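You operate a simulated robot arm through the tools that you are given. There is no shell and no other tool. Be economical: measure what you need, move in short steps, check, and stop when the job is done.

Carry out the task below with a simulated robot arm. There is one attempt and no reset: what you move stays moved.

JOB
Put things in order on the top of the log store. At the end: the white vase from the top of the log store stands where the white cloth stood; the clear screw-top jar stands where the small striped yellow pot stood; the small striped yellow pot stands where the white vase stood; the white cloth stands on top of the red game box (marked "DRAUGHTS"); whatever was shut is shut again. Leave all else as you found it, and nothing knocked over.
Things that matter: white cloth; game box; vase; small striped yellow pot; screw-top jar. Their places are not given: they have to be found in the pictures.

The check looks at the end state, three seconds after you hand in, the way a careful person would. Anything else that was tipped, shoved, dropped, spilled or broken makes it a failure.

ROBOT AND FRAMES
A 7-joint arm with a two-finger parallel gripper, fixed in place. Base frame: the origin is at the foot of the arm, x ahead of it, y to its left, z up; the work surface is at about z = 0.76. Readings come in m, degrees, newtons and seconds.
With the tool pointing down near the work surface it reaches from about 0.2 to 0.68 m from the base axis. Its first joint turns from -66.0 to 66.0 degrees. Payload 2.4 kg.
The TCP is the grasp point between the finger pads, 0.03 m short of the fingertips. In the tool frame z runs along the fingers and y along their closing line. Largest opening 0.094 m; finger width 0.028, thickness 0.01; the body of the gripper, 0.05 by 0.096 m, starts 0.055 m behind the TCP.
Orientation is that of the tool frame in the base frame, as [roll, pitch, yaw] about the fixed x, y, z axes, in that order (R = Rz(yaw) Ry(pitch) Rx(roll)). With the fingers straight down and closing along the base's y, the tool's x points along the base's -x, its y along +y and its z along -z.

CONTROLS
- The arm moves only by the tool nudge_tool. Its argument "motion" is a list of rows, each an object of numbers (a shift or turn left out is 0, a gripper value left out holds the last): "ax", "ay", "az": the turn, a rotation vector about the tool's x, y, z in units of 90 degrees (1.0 is 90 degrees); "dx", "dy", "dz": the shift along the tool's x, y, z in units of 200 mm (1.0 is 200 mm); "fingers": the finger opening in m, from 0 to 0.094. In form: [{"ax": .., "ay": .., "az": .., "dx": .., "dy": .., "dz": .., "fingers": ..}, ...]. A call has 1 to 10 rows; each row is the pose to reach, as a shift and turn from the pose commanded when the call began, along the tool's axes at that moment. A call with a number of a shift or a turn outside -1 to 1 is refused whole. Each row takes 0.2 s and may step no farther than 0.05 m and 8.6 degrees from the row before; otherwise, or with a gripper value out of range, the whole call is refused. A pose out of reach is approached as far as the arm can. The call stops where the force on the tool passes 40 N (or 10 N more than at its start, if that is more) or the arm is blocked; 0.2 s more then pass. The fingers move at their own pace (about 0.153 m/s each) and stop on an object; they squeeze with about 24 N. The grip force told is the motor's: it shows also when the fingers shut on nothing. Time passes only in rows, and 0.2 s behind the last, so rows that repeat a pose let the fingers close. The reply holds the time, the measured pose of the TCP, the force on the tool along the base axes, the opening and the grip force, in the units named above and with some noise, and new pictures: "show" is both (left out), scene, wrist or none.
- Cameras (640 x 400 px; columns grow to the right, rows downward): "scene" is fixed at [0.0213, 0.4612, 1.4475]; the picture's right is [-0.89, -0.45, 0.00], its down [-0.24, 0.48, -0.84] and it looks along [0.38, -0.75, -0.54] (base axes); focal length 332 px, centre (320, 200). "wrist" rides on the gripper at [-0.037, 0, -0.058] in the tool frame; the picture's right is [0.00, -1.00, 0.00], its down [0.97, 0.00, -0.24] and it looks along [0.24, 0.00, 0.97] (tool axes); focal length 218 px, centre (320, 200).
- locate(camera, pixels): for up to 12 pixels [column, row] of the newest picture of that camera ("zoom" is the newest enlarged one), the place [x, y, z] in the base frame of the surface seen there, good to about 0.003 m. No time passes.
- close_up(camera, box): a new picture of the part [left, top, right, bottom] of that camera's present view, enlarged. No time passes.
- close_job(): hands the job in; it is judged then, once.

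Go step by step. Measure first, check grasps and placings, and put right what went wrong. The budget is 80 turns and 120 pictures, counting those below and the enlarged ones. Unless the task says otherwise, let go and move clear before handing in, and close with one line.

The tools are called as name(argument=value, ...) on one line, values as JSON. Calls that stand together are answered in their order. nudge_tool: Moves the arm, as the interface text tells. Its arguments: {"type":"object","properties":{"motion":{"type":"array"},"show":{"type":"string","enum":["both","scene","wrist","none"]}},"required":["motion"]} The other tools are called the same way: locate (camera, pixels) gives the place of the surface under pixels of a picture; close_up (camera, box) takes an enlarged picture of a part of a camera's view; close_job () hands the job in.

At the start:

```text
time_s: 0.0
tool_pos: [0.3389, -0.2316, 1.088]
ee_rot: [-179.9, -0.1, -180.0]
force: [0.0, 0.5, -0.3]
finger_gap: 0.0941
finger_force: 0.1
```

scene: 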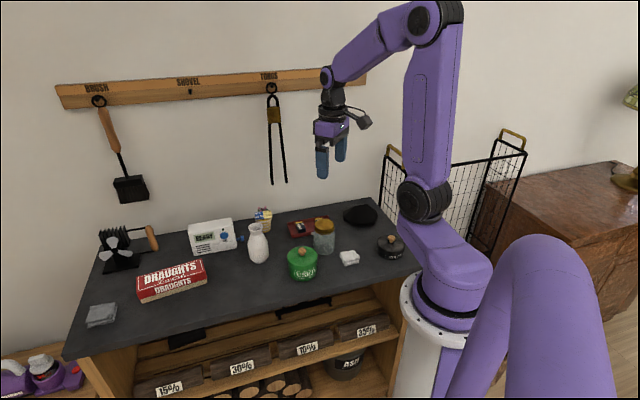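
wrist: 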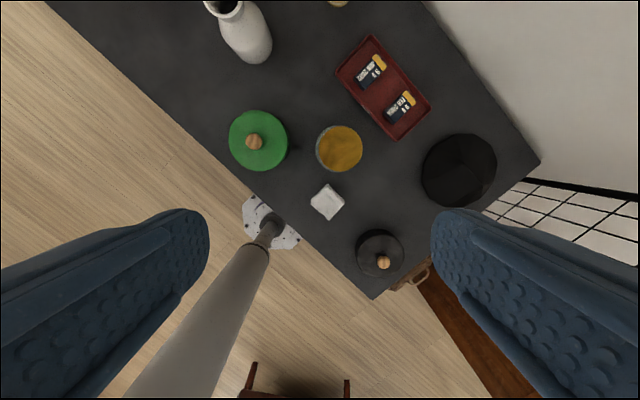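

The scene shows a store top with the vase (258,243), jar (324,237), pot possibly at (263,220), and a white cloth at (349,258). I'll enlarge these first.

close_up(camera="scene", box=[180, 190, 420, 340])

close_up(camera="scene", box=[60, 190, 300, 340])

locate(camera="scene", pixels=[[258, 228], [258, 262], [263, 210], [263, 228], [324, 222], [324, 252], [349, 256], [170, 272], [140, 278], [203, 262], [102, 313], [303, 250]])

```text
2.67 times, centred on (300, 265) of scene
```

zoom: 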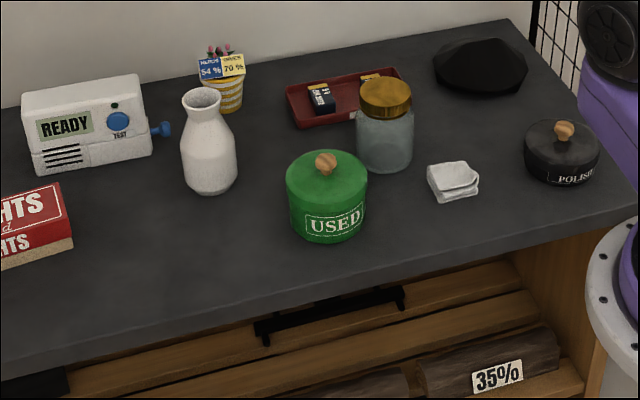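

```text
2.67 times, centred on (180, 265) of scene
```

zoom: 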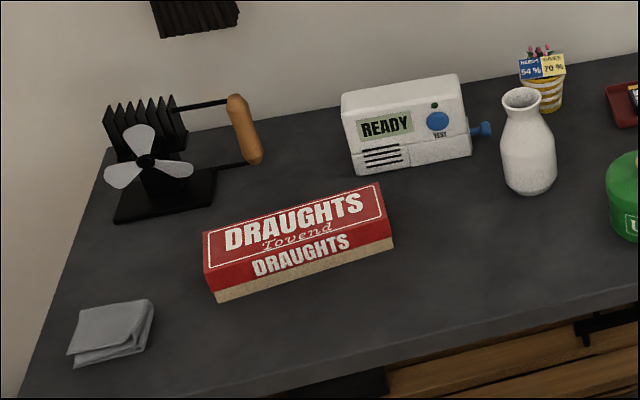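

```text
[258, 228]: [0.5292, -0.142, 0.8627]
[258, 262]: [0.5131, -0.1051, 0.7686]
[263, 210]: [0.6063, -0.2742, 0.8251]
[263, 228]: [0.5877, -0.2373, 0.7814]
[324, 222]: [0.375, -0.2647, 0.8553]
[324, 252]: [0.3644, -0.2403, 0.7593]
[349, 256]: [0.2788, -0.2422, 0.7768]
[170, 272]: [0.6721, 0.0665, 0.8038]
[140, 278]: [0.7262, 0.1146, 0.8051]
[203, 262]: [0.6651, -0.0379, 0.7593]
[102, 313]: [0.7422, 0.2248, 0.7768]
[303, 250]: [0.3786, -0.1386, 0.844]
```

The white cloth is at about (0.279,-0.242), and the grey cloth at (102,313) is a different one. The pot seems to have labels and flowers, so I'll look closer at it and the other items.

close_up(camera="scene", box=[236, 195, 300, 235])

close_up(camera="scene", box=[290, 205, 418, 285])

close_up(camera="wrist", box=[200, 0, 520, 200])

```text
10.00 times, centred on (268, 215) of scene
```

zoom: 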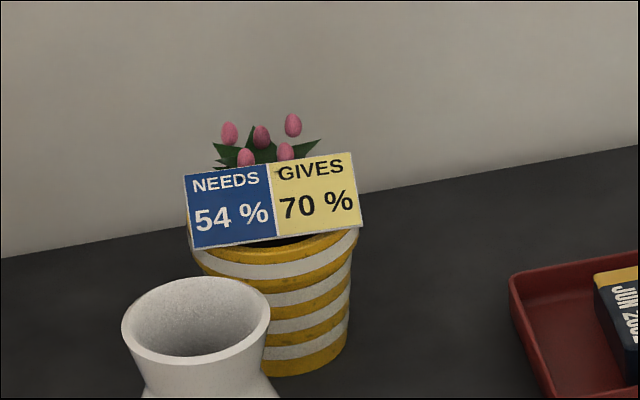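

```text
5.00 times, centred on (354, 245) of scene
```

zoom: 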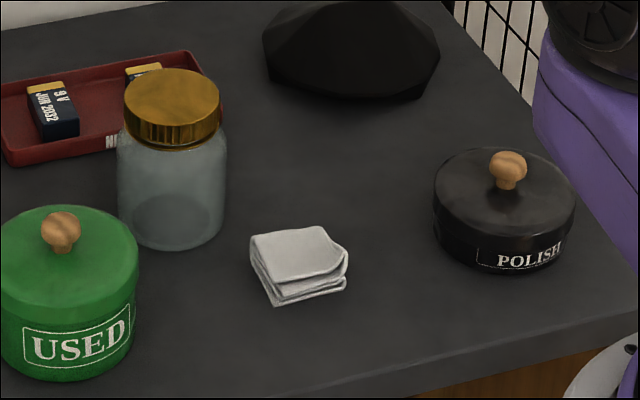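

```text
2.00 times, centred on (360, 100) of wrist
```

zoom: 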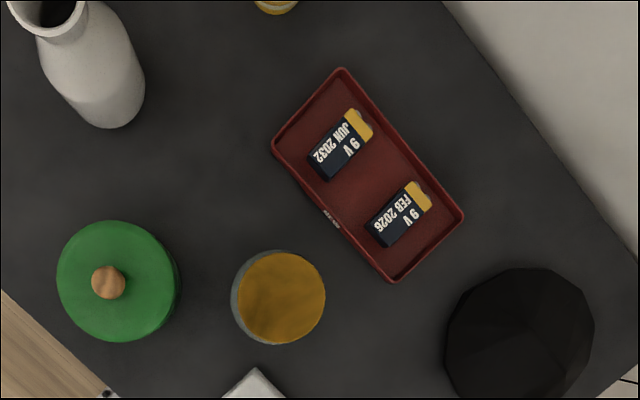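

The pot holds flowers and a label, and the jar has a lid. Next I'll measure the exact extents of the box, cloth, pot and vase.

locate(camera="scene", pixels=[[137, 279], [201, 261], [206, 270], [139, 290], [206, 283], [170, 276], [265, 208], [260, 219], [271, 228], [262, 231], [271, 218], [255, 216]])

locate(camera="zoom", pixels=[[280, 285], [255, 370], [95, 15], [180, 300], [85, 283], [240, 265], [325, 300], [280, 343], [110, 125], [60, 80]])

close_up(camera="wrist", box=[290, 170, 386, 230])

```text
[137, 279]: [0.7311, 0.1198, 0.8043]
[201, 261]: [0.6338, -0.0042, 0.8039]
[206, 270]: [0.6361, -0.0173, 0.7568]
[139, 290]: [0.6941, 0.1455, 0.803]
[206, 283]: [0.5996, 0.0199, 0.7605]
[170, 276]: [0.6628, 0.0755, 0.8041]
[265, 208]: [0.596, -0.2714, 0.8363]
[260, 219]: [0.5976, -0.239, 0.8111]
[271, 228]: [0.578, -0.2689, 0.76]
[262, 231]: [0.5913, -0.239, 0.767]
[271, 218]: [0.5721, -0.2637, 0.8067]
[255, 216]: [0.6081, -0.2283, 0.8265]
```

```text
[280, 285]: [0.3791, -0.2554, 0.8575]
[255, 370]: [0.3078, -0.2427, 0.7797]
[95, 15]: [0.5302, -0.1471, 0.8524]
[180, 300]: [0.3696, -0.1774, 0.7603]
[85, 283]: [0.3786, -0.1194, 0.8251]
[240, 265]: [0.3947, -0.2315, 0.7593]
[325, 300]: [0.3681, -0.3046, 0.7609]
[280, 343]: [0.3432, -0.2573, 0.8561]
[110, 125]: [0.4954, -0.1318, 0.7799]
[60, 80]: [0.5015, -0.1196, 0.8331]
```

```text
6.67 times, centred on (338, 200) of wrist
```

zoom: 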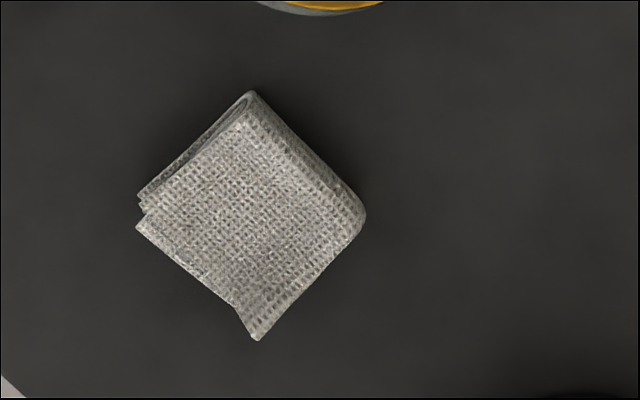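

The box top is at z≈0.804 with centre ≈(0.663,0.072), which is within reach. Now I'll measure the cloth's corners in the wrist zoom.

locate(camera="zoom", pixels=[[250, 95], [362, 215], [256, 335], [140, 225], [245, 215], [240, 125], [345, 220], [150, 225], [60, 380]])

locate(camera="scene", pixels=[[362, 200], [75, 345], [70, 355], [420, 268], [108, 260], [240, 240], [340, 258], [350, 251], [250, 228], [267, 228], [263, 224], [254, 224]])

```text
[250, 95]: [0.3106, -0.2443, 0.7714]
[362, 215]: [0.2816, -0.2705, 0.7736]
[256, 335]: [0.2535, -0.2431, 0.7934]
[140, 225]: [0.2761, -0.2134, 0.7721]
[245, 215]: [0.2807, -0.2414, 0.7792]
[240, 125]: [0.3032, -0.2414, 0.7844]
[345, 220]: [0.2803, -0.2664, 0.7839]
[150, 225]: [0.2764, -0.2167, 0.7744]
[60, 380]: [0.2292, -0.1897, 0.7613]
```

```text
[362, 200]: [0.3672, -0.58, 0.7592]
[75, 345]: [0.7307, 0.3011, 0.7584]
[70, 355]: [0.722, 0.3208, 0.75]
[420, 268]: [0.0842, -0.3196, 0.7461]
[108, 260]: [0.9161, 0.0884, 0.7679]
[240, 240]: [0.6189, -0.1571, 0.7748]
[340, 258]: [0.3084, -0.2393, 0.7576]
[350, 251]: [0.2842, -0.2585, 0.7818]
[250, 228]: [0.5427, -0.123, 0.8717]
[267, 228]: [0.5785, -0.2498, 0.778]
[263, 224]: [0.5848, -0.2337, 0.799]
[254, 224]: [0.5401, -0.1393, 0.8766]
```

The cloth is about 0.04 m square, centred at (0.280,-0.242), with edges at ±45°. I'll move above it, turning the tool 45°.

nudge_tool(motion=[{"az": 0.083, "dx": 0.05, "dy": -0.009, "dz": 0.156, "fingers": 0.07}, {"az": 0.166, "dx": 0.1, "dy": -0.018, "dz": 0.312}, {"az": 0.25, "dx": 0.15, "dy": -0.026, "dz": 0.47}, {"az": 0.333, "dx": 0.2, "dy": -0.035, "dz": 0.626}, {"az": 0.416, "dx": 0.25, "dy": -0.044, "dz": 0.78}, {"az": 0.5, "dx": 0.295, "dy": -0.052, "dz": 0.94}, {"az": 0.5, "dx": 0.295, "dy": -0.052, "dz": 0.94}])

```text
time_s: 1.6
tool_pos: [0.2786, -0.2424, 0.8988]
ee_rot: [180.0, 0.0, 135.0]
force: [-0.2, 0.3, 0.4]
finger_gap: 0.0702
finger_force: 0.0
```

scene: 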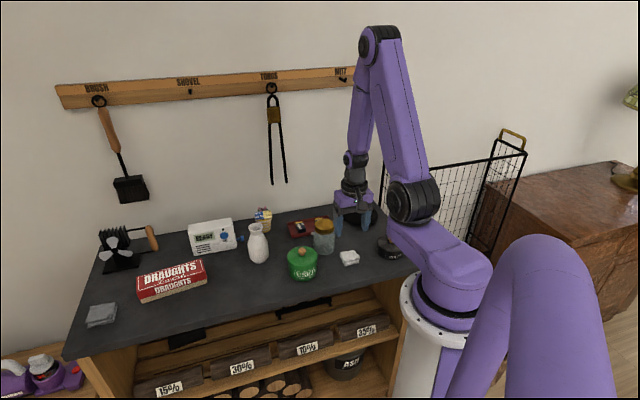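
wrist: 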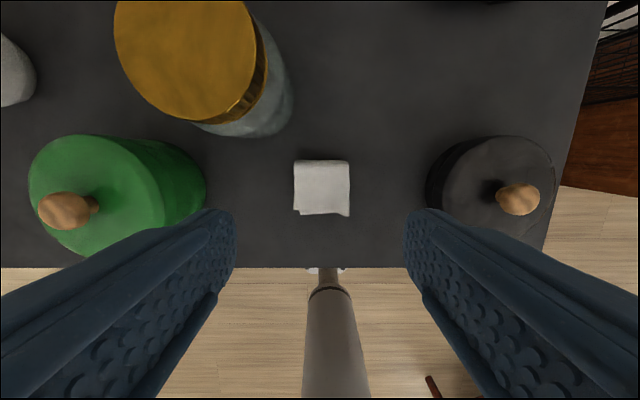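

The cloth at (321,187) is square and centred between the fingers. I'll descend and close.

nudge_tool(motion=[{"dz": 0.2, "dx": -0.01}, {"dz": 0.4, "dx": -0.01}, {"dz": 0.54, "dx": -0.01}, {"dz": 0.54, "dx": -0.01}, {"dz": 0.54, "dx": -0.01, "fingers": 0.0}, {"dz": 0.54, "dx": -0.01, "fingers": 0.0}, {"dz": 0.54, "dx": -0.01, "fingers": 0.0}], show="wrist")

```text
time_s: 3.2
tool_pos: [0.2792, -0.2443, 0.7928]
ee_rot: [180.0, 0.0, 135.0]
force: [0.0, 1.5, -0.6]
finger_gap: 0.042
finger_force: 24.6
```

wrist: 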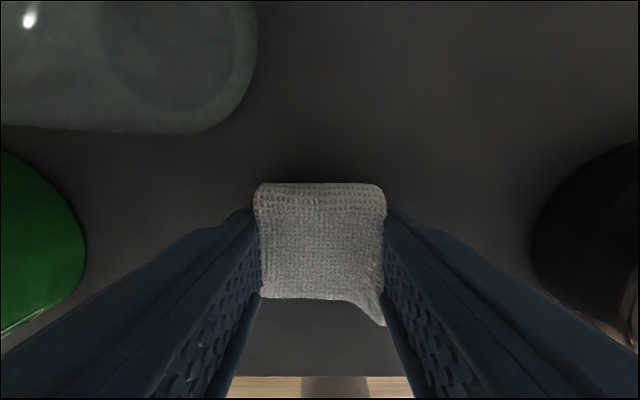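

The cloth is held (gap 0.042). I'll lift it and start towards the box.

nudge_tool(motion=[{"dz": -0.2}, {"dz": -0.4}, {"dz": -0.6}, {"dz": -0.8}, {"dz": -0.85, "dy": 0.2}, {"dz": -0.85, "dy": 0.4}, {"dz": -0.85, "dy": 0.6}, {"dz": -0.85, "dy": 0.8}, {"dz": -0.85, "dy": 1.0}], show="none")

nudge_tool(motion=[{"dy": 0.2, "dx": -0.04}, {"dy": 0.4, "dx": -0.08}, {"dy": 0.6, "dx": -0.12}, {"dy": 0.8, "dx": -0.16}, {"dy": 1.0, "dx": -0.2}], show="both")

```text
time_s: 5.2
tool_pos: [0.4237, -0.1035, 0.9636]
ee_rot: [-180.0, 0.0, 134.9]
force: [0.6, -0.7, 0.7]
finger_gap: 0.042
finger_force: 24.0
```

```text
time_s: 6.4
tool_pos: [0.5917, 0.0115, 0.9637]
ee_rot: [-180.0, 0.0, 135.0]
force: [-0.8, 0.5, -0.2]
finger_gap: 0.0421
finger_force: 23.7
```

scene: 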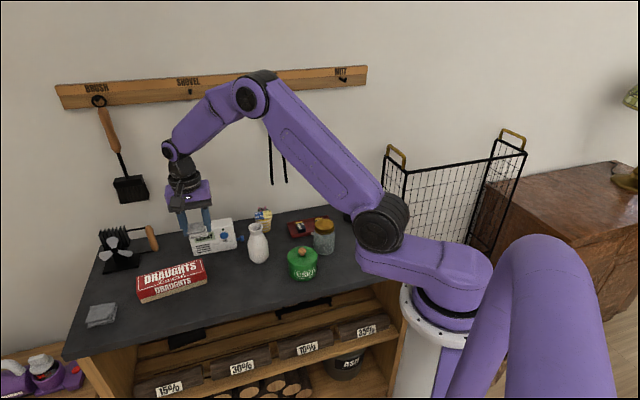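
wrist: 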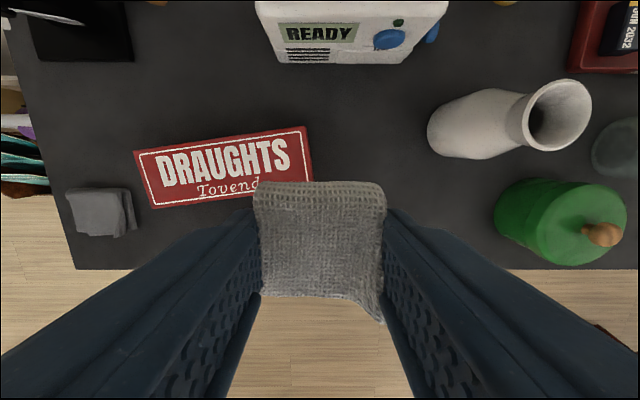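

The box is visible in the wrist view with corners near (134,152), (305,127), (313,180) and (152,208). I'll locate them precisely.

locate(camera="wrist", pixels=[[137, 154], [303, 129], [310, 178], [155, 205], [225, 165]])

```text
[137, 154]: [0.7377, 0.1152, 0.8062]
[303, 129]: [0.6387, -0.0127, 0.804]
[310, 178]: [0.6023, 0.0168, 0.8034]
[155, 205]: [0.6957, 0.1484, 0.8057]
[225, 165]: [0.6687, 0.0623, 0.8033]
```

Box centre is (0.669,0.067) with its long axis at 52°. I'll move over a point slightly nearer me, (0.660,0.056), turn 7°, and descend close to the top.

nudge_tool(motion=[{"dx": -0.042, "dy": 0.2, "az": -0.04}, {"dx": -0.084, "dy": 0.399, "az": -0.081}, {"dx": -0.084, "dy": 0.399, "az": -0.081, "dz": 0.2}, {"dx": -0.084, "dy": 0.399, "az": -0.081, "dz": 0.4}, {"dx": -0.084, "dy": 0.399, "az": -0.081, "dz": 0.55}, {"dx": -0.084, "dy": 0.399, "az": -0.081, "dz": 0.6}, {"dx": -0.084, "dy": 0.399, "az": -0.081, "dz": 0.6}])

```text
time_s: 8.0
tool_pos: [0.6611, 0.0549, 0.8437]
ee_rot: [-180.0, -0.1, 142.2]
force: [-1.0, -0.4, 0.0]
finger_gap: 0.0418
finger_force: 23.5
```

scene: 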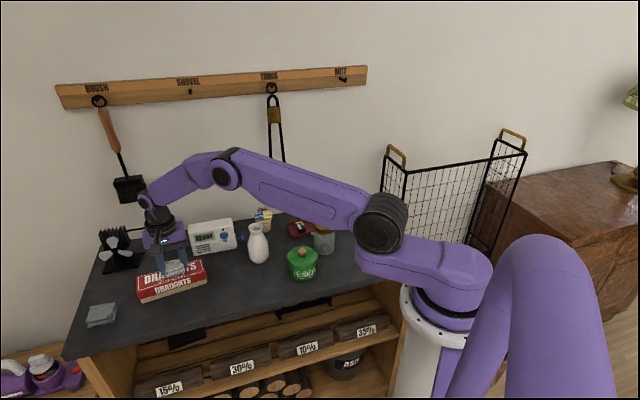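
wrist: 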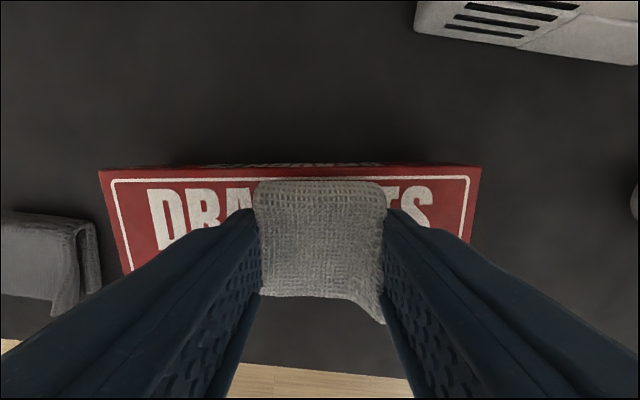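

The cloth sits centred across the box top and about 5 mm above it. I'll lower, release and rise.

nudge_tool(motion=[{"dx": -0.01, "dz": 0.015}, {"dx": -0.01, "dz": 0.027}, {"dx": -0.01, "dz": 0.027}, {"dx": -0.01, "dz": 0.027, "fingers": 0.06}, {"dx": -0.01, "dz": 0.027, "fingers": 0.07}, {"dx": -0.01, "dz": -0.1}, {"dx": -0.01, "dz": -0.3}, {"dx": -0.01, "dz": -0.5}, {"dx": -0.01, "dz": -0.7}])

```text
time_s: 10.0
tool_pos: [0.6628, 0.0554, 0.9826]
ee_rot: [-179.9, 0.1, 142.4]
force: [0.3, 0.4, 0.2]
finger_gap: 0.0698
finger_force: 0.2
```

scene: 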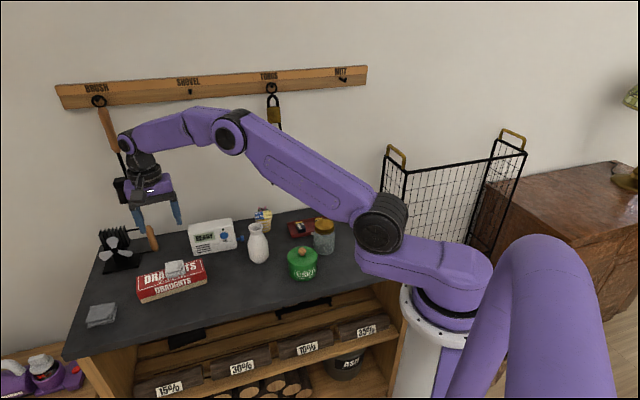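
wrist: 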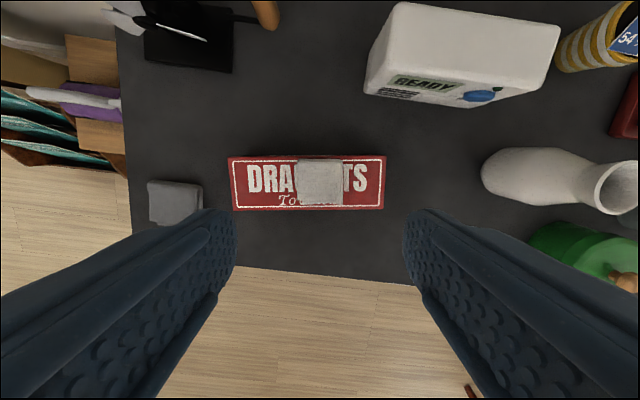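

The cloth rests flat on the box at (320,183). Next I'll move to above the vase and measure it.

nudge_tool(motion=[{"dy": -0.2, "dz": -0.1}, {"dy": -0.4, "dz": -0.2}, {"dy": -0.6, "dz": -0.2}, {"dy": -0.8, "dz": -0.2}, {"dy": -1.0, "dz": -0.2}, {"dy": -1.0, "dz": -0.2}])

```text
time_s: 11.4
tool_pos: [0.5392, -0.1037, 1.0212]
ee_rot: [179.9, 0.1, 142.3]
force: [1.2, 0.2, 1.3]
finger_gap: 0.0701
finger_force: 0.1
```

scene: 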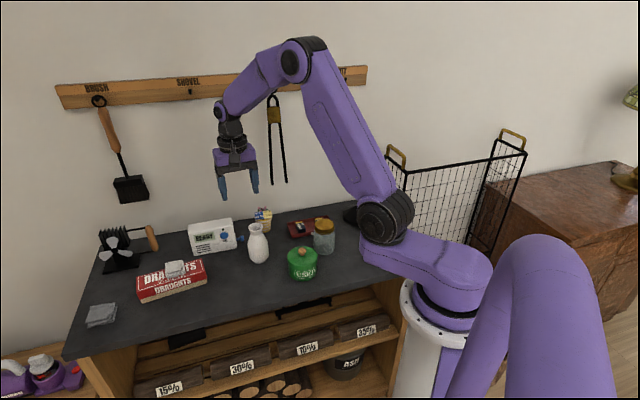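
wrist: 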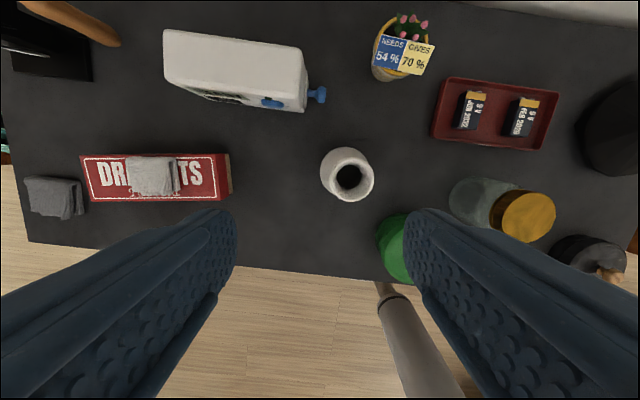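

close_up(camera="wrist", box=[304, 130, 400, 190])

locate(camera="wrist", pixels=[[334, 176], [350, 162], [366, 178], [350, 197], [350, 175], [322, 172], [330, 152], [400, 25], [378, 45], [405, 18], [402, 58]])

close_up(camera="wrist", box=[356, 0, 452, 90])

```text
6.67 times, centred on (352, 160) of wrist
```

zoom: 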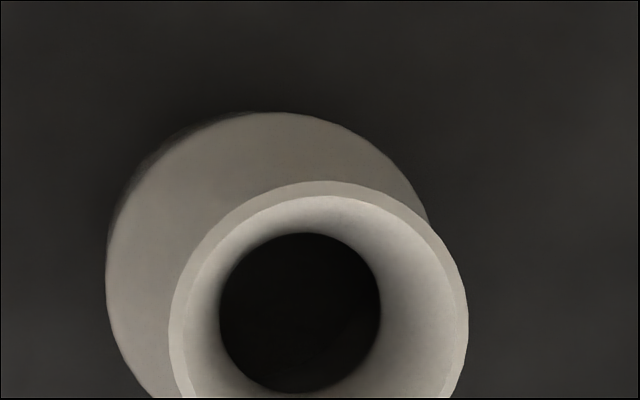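

```text
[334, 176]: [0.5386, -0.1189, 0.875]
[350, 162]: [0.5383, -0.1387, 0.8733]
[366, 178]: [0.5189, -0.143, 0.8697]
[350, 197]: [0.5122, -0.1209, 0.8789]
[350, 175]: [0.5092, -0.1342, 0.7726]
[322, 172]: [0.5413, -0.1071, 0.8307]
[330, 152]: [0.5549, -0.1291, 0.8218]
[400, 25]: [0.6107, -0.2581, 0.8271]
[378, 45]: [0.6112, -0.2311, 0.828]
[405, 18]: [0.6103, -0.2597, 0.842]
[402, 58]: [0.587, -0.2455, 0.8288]
```

```text
4.44 times, centred on (404, 45) of wrist
```

zoom: 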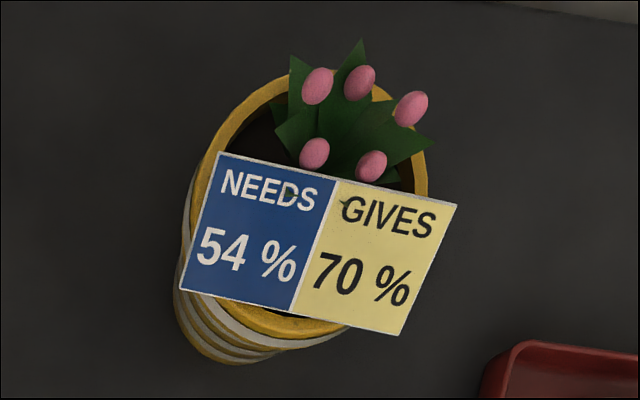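

The vase axis is at about (0.527,-0.1305) with the rim at z≈0.877. I need its profile to choose the grip height.

close_up(camera="scene", box=[226, 216, 290, 268])

```text
7.69 times, centred on (258, 242) of scene
```

zoom: 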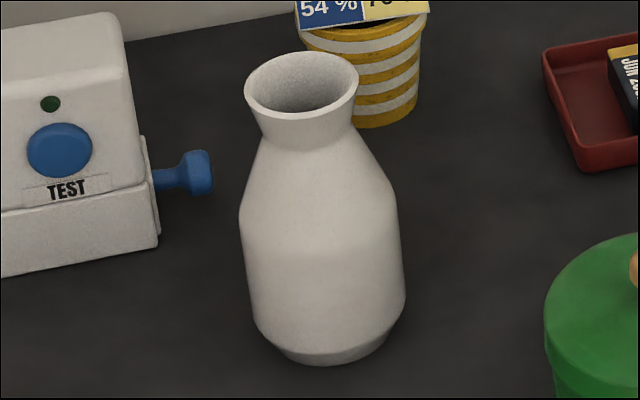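

The body walls are near vertical between z≈0.78 and 0.828 (about 0.061 wide). I'll grip the body with the TCP at 0.829, so first I align above with fingers fully open.

nudge_tool(motion=[{"dx": -0.017, "dy": -0.07, "fingers": 0.094}, {"dx": -0.034, "dy": -0.143}, {"dx": -0.034, "dy": -0.143, "dz": 0.2}, {"dx": -0.034, "dy": -0.143, "dz": 0.4}, {"dx": -0.034, "dy": -0.143, "dz": 0.5}, {"dx": -0.034, "dy": -0.143, "dz": 0.5}])

```text
time_s: 12.8
tool_pos: [0.5269, -0.1303, 0.9228]
ee_rot: [180.0, 0.0, 142.3]
force: [-0.2, -0.5, 0.0]
finger_gap: 0.0936
finger_force: 0.0
```

scene: 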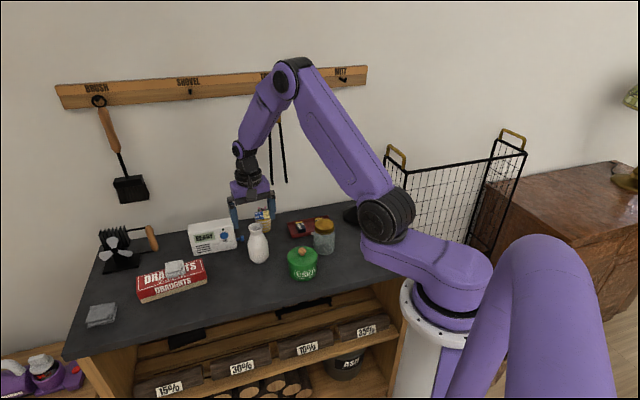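
wrist: 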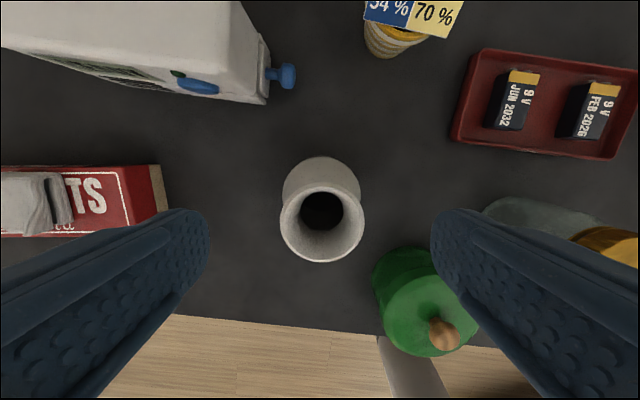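

The vase mouth is centred at (321,225), as expected. I'll descend and close on the body.

nudge_tool(motion=[{"dz": 0.15}, {"dz": 0.3}, {"dz": 0.4}, {"dz": 0.467}, {"dz": 0.467}, {"dz": 0.467, "fingers": 0.0}, {"dz": 0.467, "fingers": 0.0}, {"dz": 0.467, "fingers": 0.0}])

```text
time_s: 14.6
tool_pos: [0.5261, -0.1304, 0.8288]
ee_rot: [-180.0, 0.0, 142.3]
force: [-0.1, -0.2, -0.3]
finger_gap: 0.0588
finger_force: 24.3
```

scene: 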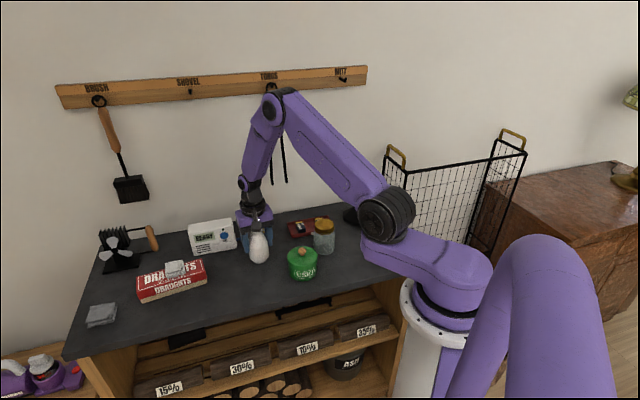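
wrist: 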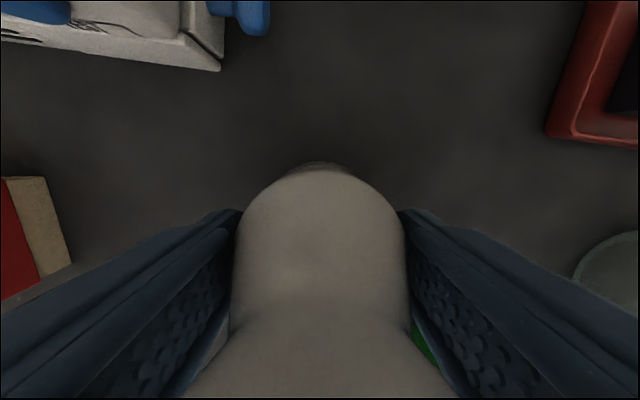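

The vase is gripped (0.0588). I'll lift it straight up and carry it toward the cloth's old place.

nudge_tool(motion=[{"dz": -0.15}, {"dz": -0.35}, {"dz": -0.55}, {"dz": -0.75}, {"dz": -0.8, "dx": 0.08, "dy": -0.15}, {"dz": -0.8, "dx": 0.16, "dy": -0.3}, {"dz": -0.8, "dx": 0.24, "dy": -0.45}, {"dz": -0.8, "dx": 0.32, "dy": -0.6}, {"dz": -0.8, "dx": 0.4, "dy": -0.75}, {"dz": -0.8, "dx": 0.4, "dy": -0.75}])

```text
time_s: 16.8
tool_pos: [0.3742, -0.2001, 0.9879]
ee_rot: [-180.0, 0.0, 142.4]
force: [-0.3, -0.7, -2.2]
finger_gap: 0.0589
finger_force: 24.2
```

scene: 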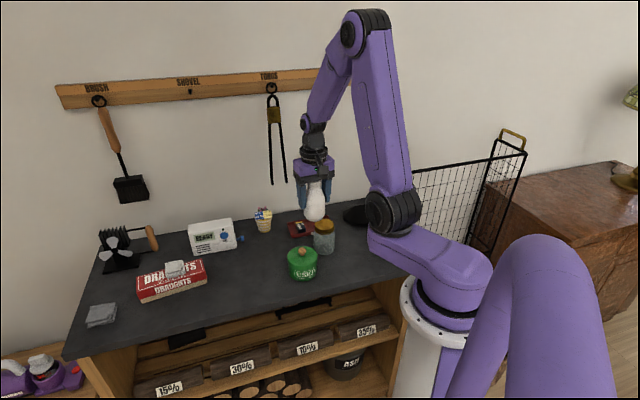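
wrist: 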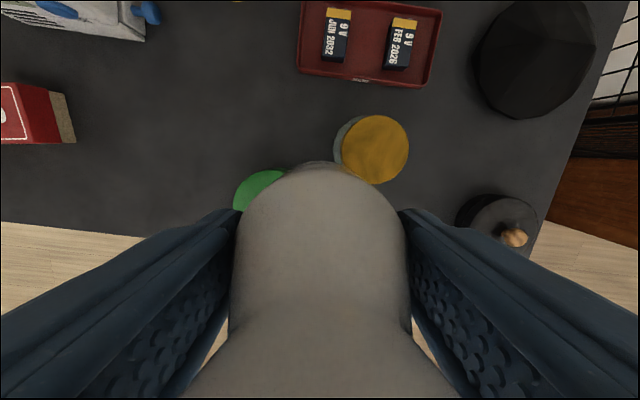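

The vase hangs level. The jar lid at (376,150) is now well visible, so I'll measure it and the polish tin for clearance.

locate(camera="wrist", pixels=[[345, 150], [406, 150], [376, 119], [376, 180], [376, 150], [336, 145], [495, 215], [262, 180]])

locate(camera="scene", pixels=[[392, 243], [380, 246], [403, 250], [324, 222], [314, 240], [334, 240], [324, 250]])

```text
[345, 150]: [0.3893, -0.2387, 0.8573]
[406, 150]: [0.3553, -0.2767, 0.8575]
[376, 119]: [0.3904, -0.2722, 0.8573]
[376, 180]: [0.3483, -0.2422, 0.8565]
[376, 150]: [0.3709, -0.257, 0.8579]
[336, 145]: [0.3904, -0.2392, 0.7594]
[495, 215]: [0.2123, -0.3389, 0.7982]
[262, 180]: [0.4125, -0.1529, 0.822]
```

```text
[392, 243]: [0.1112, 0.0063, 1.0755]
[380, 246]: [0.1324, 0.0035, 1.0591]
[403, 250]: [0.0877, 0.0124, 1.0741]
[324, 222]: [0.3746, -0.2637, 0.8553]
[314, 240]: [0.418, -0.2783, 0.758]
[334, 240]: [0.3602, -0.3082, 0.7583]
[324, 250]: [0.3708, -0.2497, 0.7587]
```

Jar lid centre is (0.371,-0.257), leaving about 28 mm clearance to the vase's new place. I'll move over (0.280,-0.242) and descend to just above the table.

nudge_tool(motion=[{"dx": 0.08, "dy": -0.15}, {"dx": 0.16, "dy": -0.3}, {"dx": 0.2445, "dy": -0.454}, {"dx": 0.2445, "dy": -0.454, "dz": 0.2}, {"dx": 0.2445, "dy": -0.454, "dz": 0.4}, {"dx": 0.2445, "dy": -0.454, "dz": 0.6}, {"dx": 0.2445, "dy": -0.454, "dz": 0.72}, {"dx": 0.2445, "dy": -0.454, "dz": 0.765}, {"dx": 0.2445, "dy": -0.454, "dz": 0.765}])

```text
time_s: 18.8
tool_pos: [0.278, -0.2425, 0.837]
ee_rot: [180.0, 0.0, 142.3]
force: [-0.1, 0.2, -3.0]
finger_gap: 0.0586
finger_force: 24.3
```

scene: 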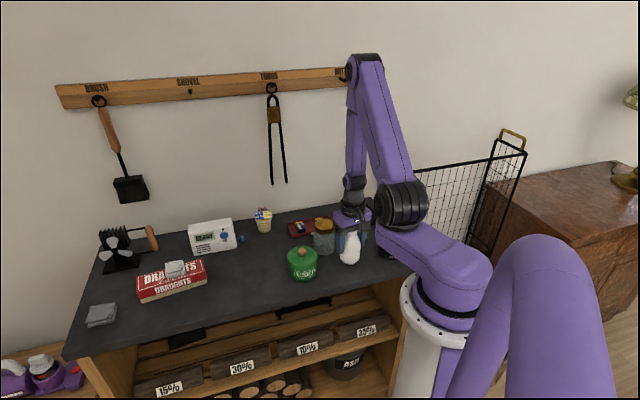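
wrist: 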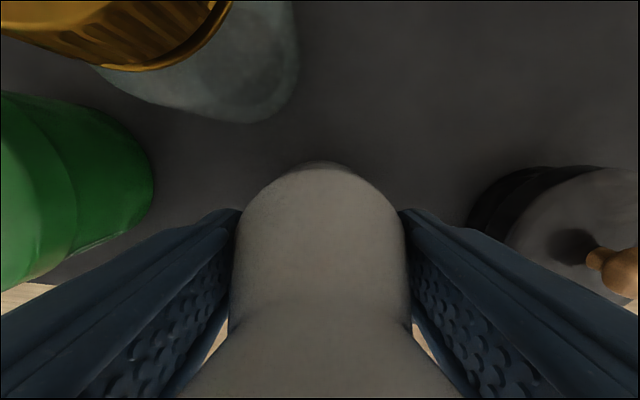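

The vase is 8 mm above its spot with clear neighbours. I'll lower, release to 0.08, and rise straight up.

nudge_tool(motion=[{"dz": 0.02}, {"dz": 0.038}, {"dz": 0.04}, {"dz": 0.04, "fingers": 0.065}, {"dz": 0.04, "fingers": 0.082}, {"dz": 0.04, "fingers": 0.082}, {"dz": -0.15}, {"dz": -0.35}, {"dz": -0.55}, {"dz": -0.75}])

```text
time_s: 21.0
tool_pos: [0.2784, -0.2413, 0.9859]
ee_rot: [-179.9, -0.1, 142.2]
force: [0.6, 0.3, -0.5]
finger_gap: 0.082
finger_force: 0.0
```

scene: 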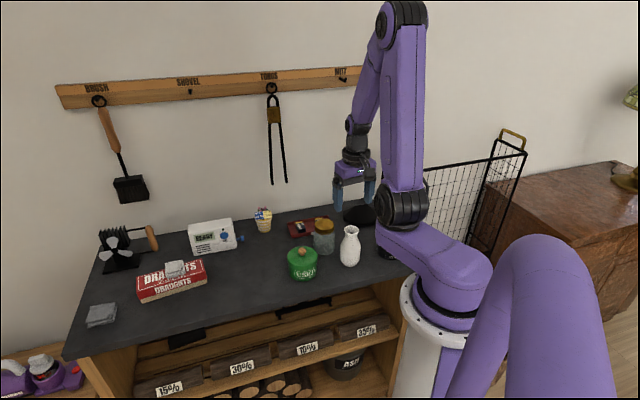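
wrist: 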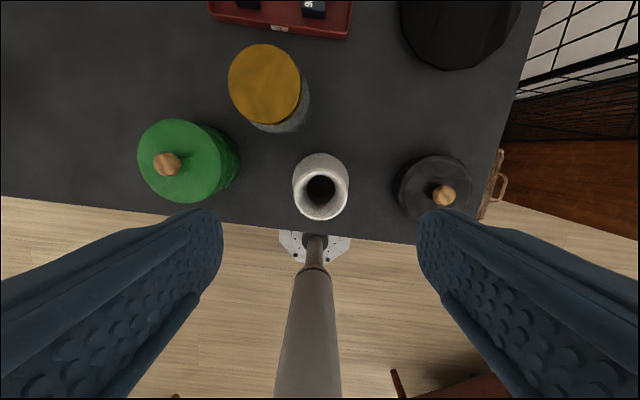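

The vase stands where the cloth was. Now I'll travel to above the striped pot.

nudge_tool(motion=[{"dz": -0.15, "dx": -0.15, "dy": 0.1}, {"dz": -0.2, "dx": -0.32, "dy": 0.21}, {"dz": -0.2, "dx": -0.48, "dy": 0.32}, {"dz": -0.2, "dx": -0.64, "dy": 0.43}, {"dz": -0.2, "dx": -0.8, "dy": 0.54}, {"dz": -0.2, "dx": -0.96, "dy": 0.65}], show="none")

nudge_tool(motion=[{"dx": -0.13, "dy": 0.12}, {"dx": -0.26, "dy": 0.24}, {"dx": -0.26, "dy": 0.24}])

```text
time_s: 22.4
tool_pos: [0.5109, -0.256, 1.0248]
ee_rot: [180.0, 0.0, 142.3]
force: [0.4, -0.4, -0.3]
finger_gap: 0.0818
finger_force: 0.1
```

```text
time_s: 23.2
tool_pos: [0.5811, -0.2506, 1.0244]
ee_rot: [-180.0, 0.0, 142.3]
force: [-0.5, 0.3, 0.5]
finger_gap: 0.0819
finger_force: 0.1
```

scene: 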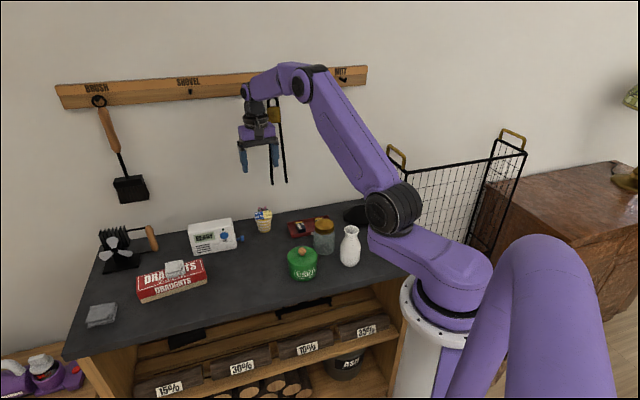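
wrist: 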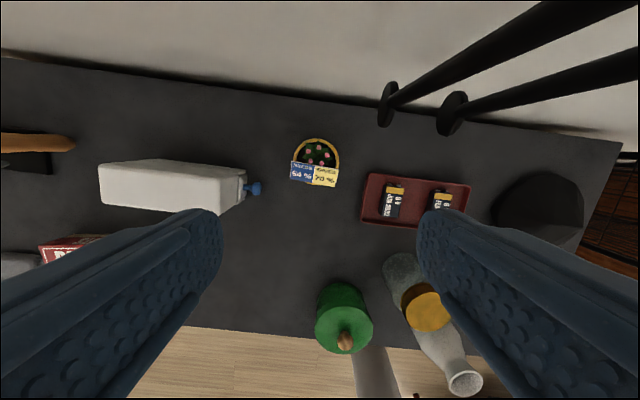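

The hanging tongs appear at (395,100)/(455,110), so I need to know the clearance. I'll zoom on the pot and locate the tongs.

close_up(camera="wrist", box=[276, 125, 356, 195])

locate(camera="wrist", pixels=[[387, 110], [452, 112], [520, 90], [520, 20], [400, 85], [315, 140], [336, 160], [294, 160], [315, 184], [312, 154], [328, 155], [250, 170]])

locate(camera="scene", pixels=[[270, 183], [285, 184], [270, 150], [272, 118], [284, 160], [263, 232]])

```text
5.71 times, centred on (316, 160) of wrist
```

zoom: 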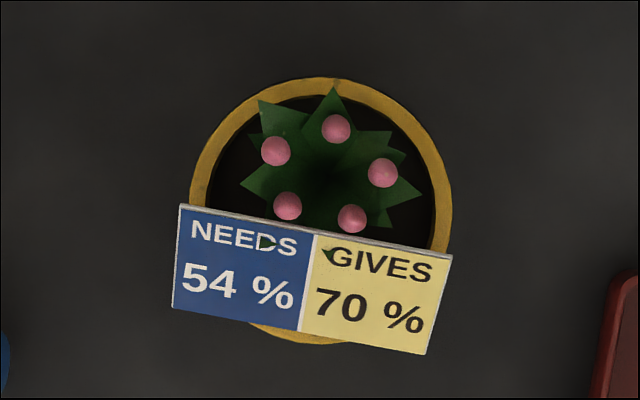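

```text
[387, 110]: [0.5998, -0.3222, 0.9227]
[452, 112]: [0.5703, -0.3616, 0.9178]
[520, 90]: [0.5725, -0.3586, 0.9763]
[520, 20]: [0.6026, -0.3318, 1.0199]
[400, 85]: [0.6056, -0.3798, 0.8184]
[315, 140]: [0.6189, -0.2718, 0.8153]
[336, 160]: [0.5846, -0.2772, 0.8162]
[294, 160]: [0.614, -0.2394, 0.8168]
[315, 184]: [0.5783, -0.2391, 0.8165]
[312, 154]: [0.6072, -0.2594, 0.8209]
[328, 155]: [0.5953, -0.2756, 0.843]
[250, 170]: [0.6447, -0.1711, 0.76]
```

```text
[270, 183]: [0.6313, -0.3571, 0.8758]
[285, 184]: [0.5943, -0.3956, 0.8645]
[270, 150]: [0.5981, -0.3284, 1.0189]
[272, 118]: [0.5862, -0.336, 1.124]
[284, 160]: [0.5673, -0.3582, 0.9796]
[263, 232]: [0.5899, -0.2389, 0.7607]
```

The pot rim is centred near (0.599,-0.256) at z≈0.8165, with the label on its front half. The tongs hang about 6 cm behind it, so I'll measure the label corners, flower tips and tongs exactly.

locate(camera="zoom", pixels=[[186, 212], [178, 302], [420, 347], [446, 262], [315, 240], [336, 128], [276, 151], [382, 172], [352, 217], [333, 82], [195, 180], [446, 200]])

close_up(camera="scene", box=[230, 80, 310, 240])

```text
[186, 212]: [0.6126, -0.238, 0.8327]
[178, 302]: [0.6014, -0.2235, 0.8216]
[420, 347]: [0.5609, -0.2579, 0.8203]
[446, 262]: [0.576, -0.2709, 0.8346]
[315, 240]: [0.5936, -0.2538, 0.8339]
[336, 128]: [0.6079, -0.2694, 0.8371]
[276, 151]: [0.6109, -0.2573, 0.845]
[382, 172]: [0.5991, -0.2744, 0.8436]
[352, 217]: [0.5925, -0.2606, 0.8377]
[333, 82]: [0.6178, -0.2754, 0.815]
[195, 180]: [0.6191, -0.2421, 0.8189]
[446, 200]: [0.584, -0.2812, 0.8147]
```

```text
2.50 times, centred on (270, 160) of scene
```

zoom: 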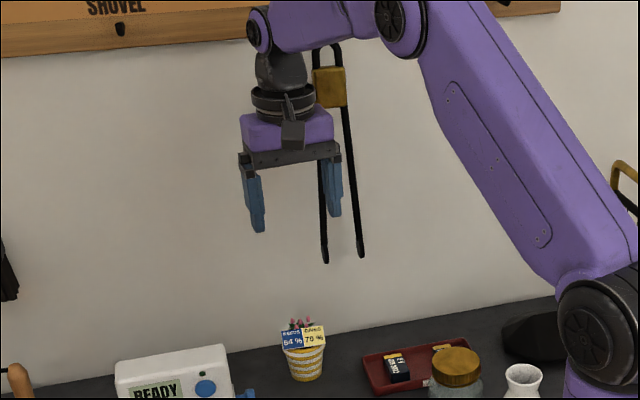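

The label lies along 42°, starting about 6 mm in front of the pot's centre (0.5985,-0.2585), and the tongs should clear the palm by about 17 mm. I'll turn 10°, set the fingers slightly behind the label, and hover.

nudge_tool(motion=[{"az": 0.058, "dx": -0.07, "dy": 0.007, "fingers": 0.07}, {"az": 0.1156, "dx": -0.14, "dy": 0.013}, {"az": 0.1156, "dx": -0.14, "dy": 0.013, "dz": 0.18}, {"az": 0.1156, "dx": -0.14, "dy": 0.013, "dz": 0.36}, {"az": 0.1156, "dx": -0.14, "dy": 0.013, "dz": 0.52}, {"az": 0.1156, "dx": -0.14, "dy": 0.013, "dz": 0.52}])

```text
time_s: 24.6
tool_pos: [0.6032, -0.2681, 0.9223]
ee_rot: [179.9, 0.0, 131.9]
force: [0.3, -0.5, 0.7]
finger_gap: 0.0699
finger_force: 0.1
```

scene: 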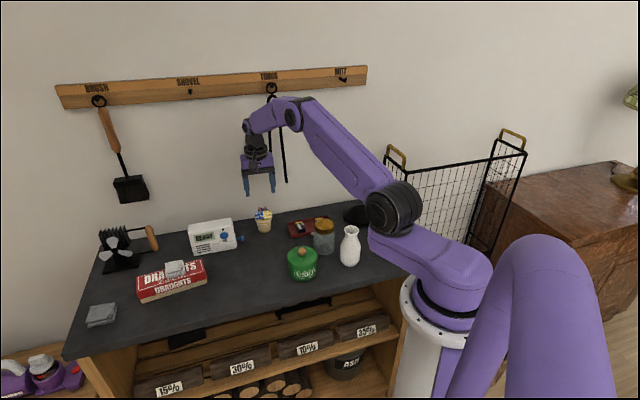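
wrist: 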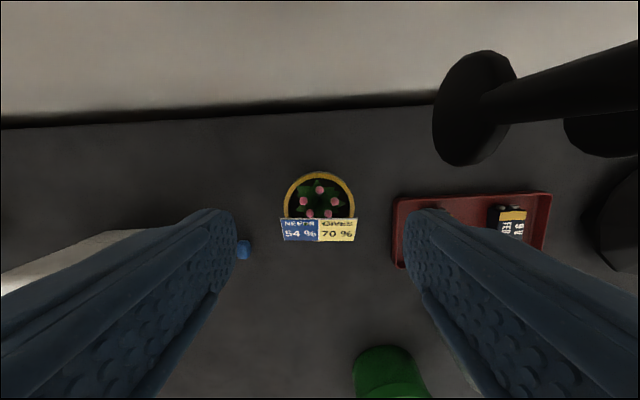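

The pot is centred at (319,205) with the label parallel to the fingers, and the tongs are clear. I'll shift 2 mm back, descend to z≈0.815 and close gently.

nudge_tool(motion=[{"dx": -0.01, "dz": 0.15}, {"dx": -0.01, "dz": 0.3}, {"dx": -0.01, "dz": 0.45}, {"dx": -0.01, "dz": 0.535}, {"dx": -0.01, "dz": 0.535}])

```text
time_s: 25.8
tool_pos: [0.6054, -0.2663, 0.815]
ee_rot: [-180.0, 0.0, 131.9]
force: [1.4, 0.1, 0.2]
finger_gap: 0.0702
finger_force: 0.1
```

scene: 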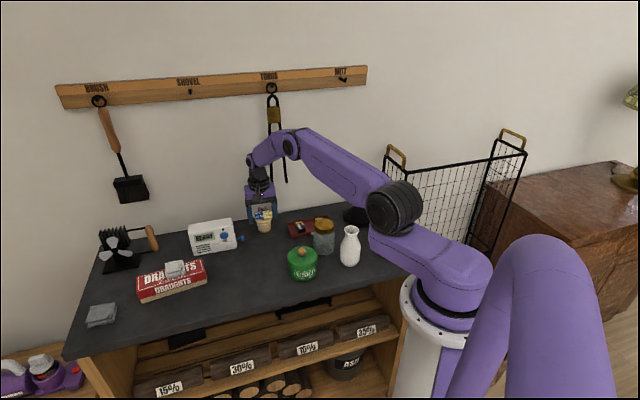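
wrist: 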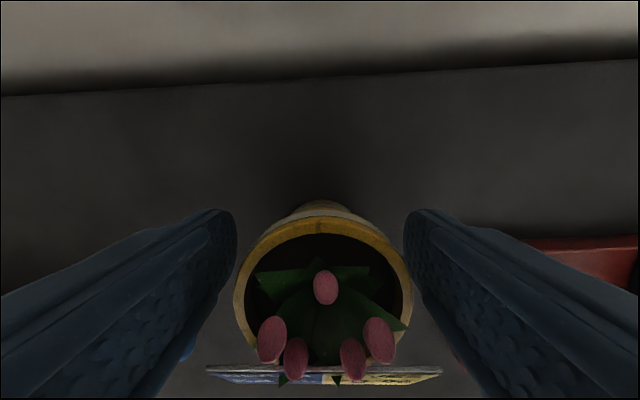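

The rim (widest near row 300) sits between the pads, with the label edge (row 370) right at the fingers' front edge. I'll shift 2 mm further back and close.

nudge_tool(motion=[{"dx": -0.011}, {"dx": -0.011, "fingers": 0.055}, {"dx": -0.011, "fingers": 0.04}, {"dx": -0.011, "fingers": 0.03}, {"dx": -0.011, "fingers": 0.03}])

```text
time_s: 27.0
tool_pos: [0.6061, -0.267, 0.8155]
ee_rot: [-180.0, 0.0, 131.9]
force: [-0.7, 0.1, -0.3]
finger_gap: 0.0589
finger_force: 24.2
```

scene: 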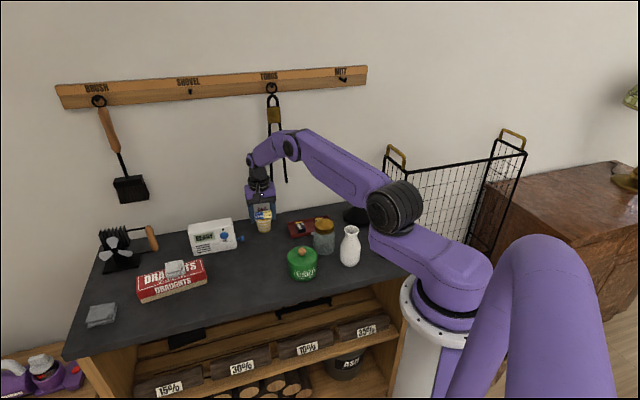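
wrist: 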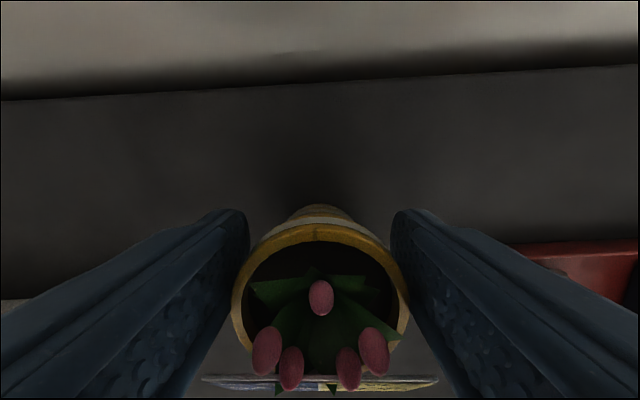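

Grip closed at 0.0589 on the rim. I'll lift a little and check it.

nudge_tool(motion=[{"dz": -0.05}, {"dz": -0.1}, {"dz": -0.15}, {"dz": -0.15}])

close_up(camera="scene", box=[222, 170, 302, 240])

```text
time_s: 28.0
tool_pos: [0.6073, -0.2673, 0.8455]
ee_rot: [180.0, 0.0, 132.0]
force: [1.1, 0.5, -1.3]
finger_gap: 0.0591
finger_force: 24.1
```

scene: 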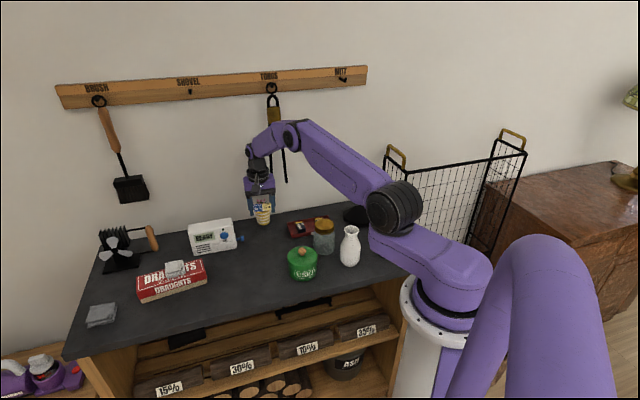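
wrist: 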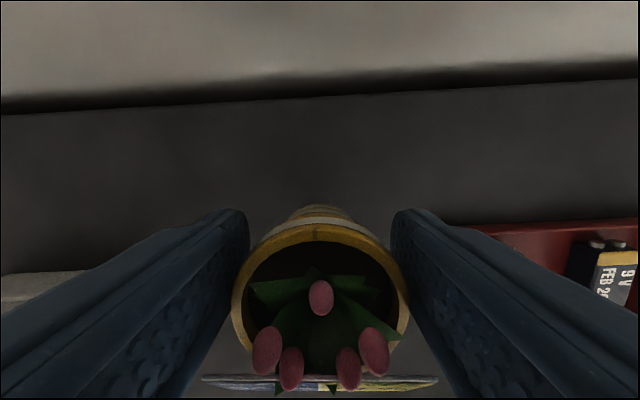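

```text
5.71 times, centred on (262, 205) of scene
```

zoom: 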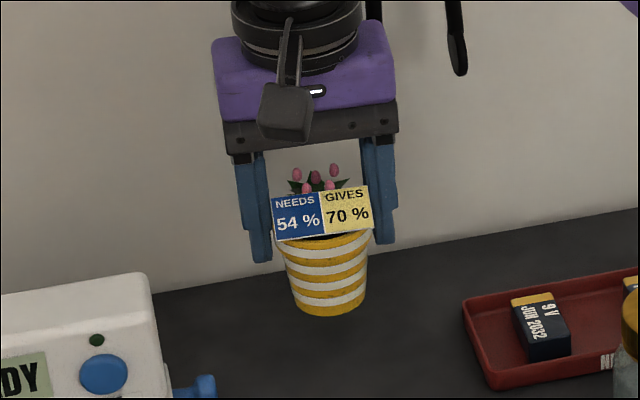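

The pot is held upright with its label and flowers intact. I'll carry it away from the wall to above the vase's old place.

nudge_tool(motion=[{"dz": -0.15}, {"dz": -0.3, "dx": 0.06}, {"dz": -0.4, "dx": 0.2, "dy": 0.04}, {"dz": -0.4, "dx": 0.35, "dy": 0.08}, {"dz": -0.4, "dx": 0.5, "dy": 0.11}, {"dz": -0.4, "dx": 0.62, "dy": 0.13}, {"dz": -0.4, "dx": 0.72, "dy": 0.156}, {"dz": -0.4, "dx": 0.72, "dy": 0.156}])

```text
time_s: 29.8
tool_pos: [0.5331, -0.1395, 0.9249]
ee_rot: [179.9, 0.1, 131.9]
force: [-0.1, 0.3, -2.1]
finger_gap: 0.0591
finger_force: 24.3
```

scene: 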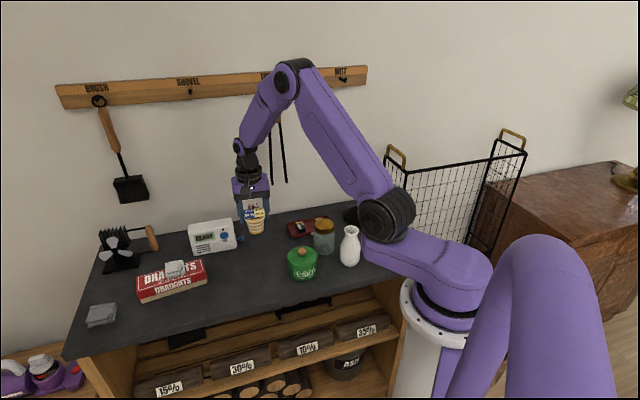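
wrist: 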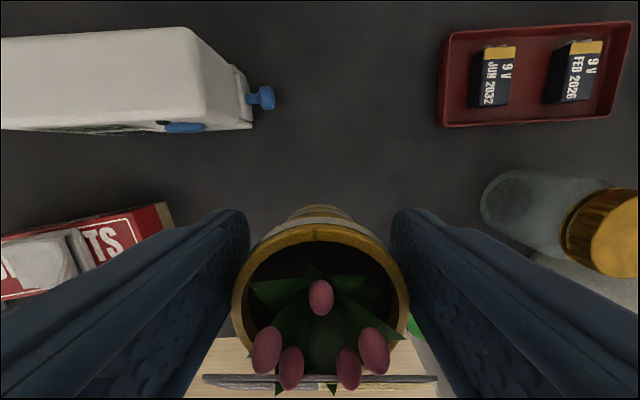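

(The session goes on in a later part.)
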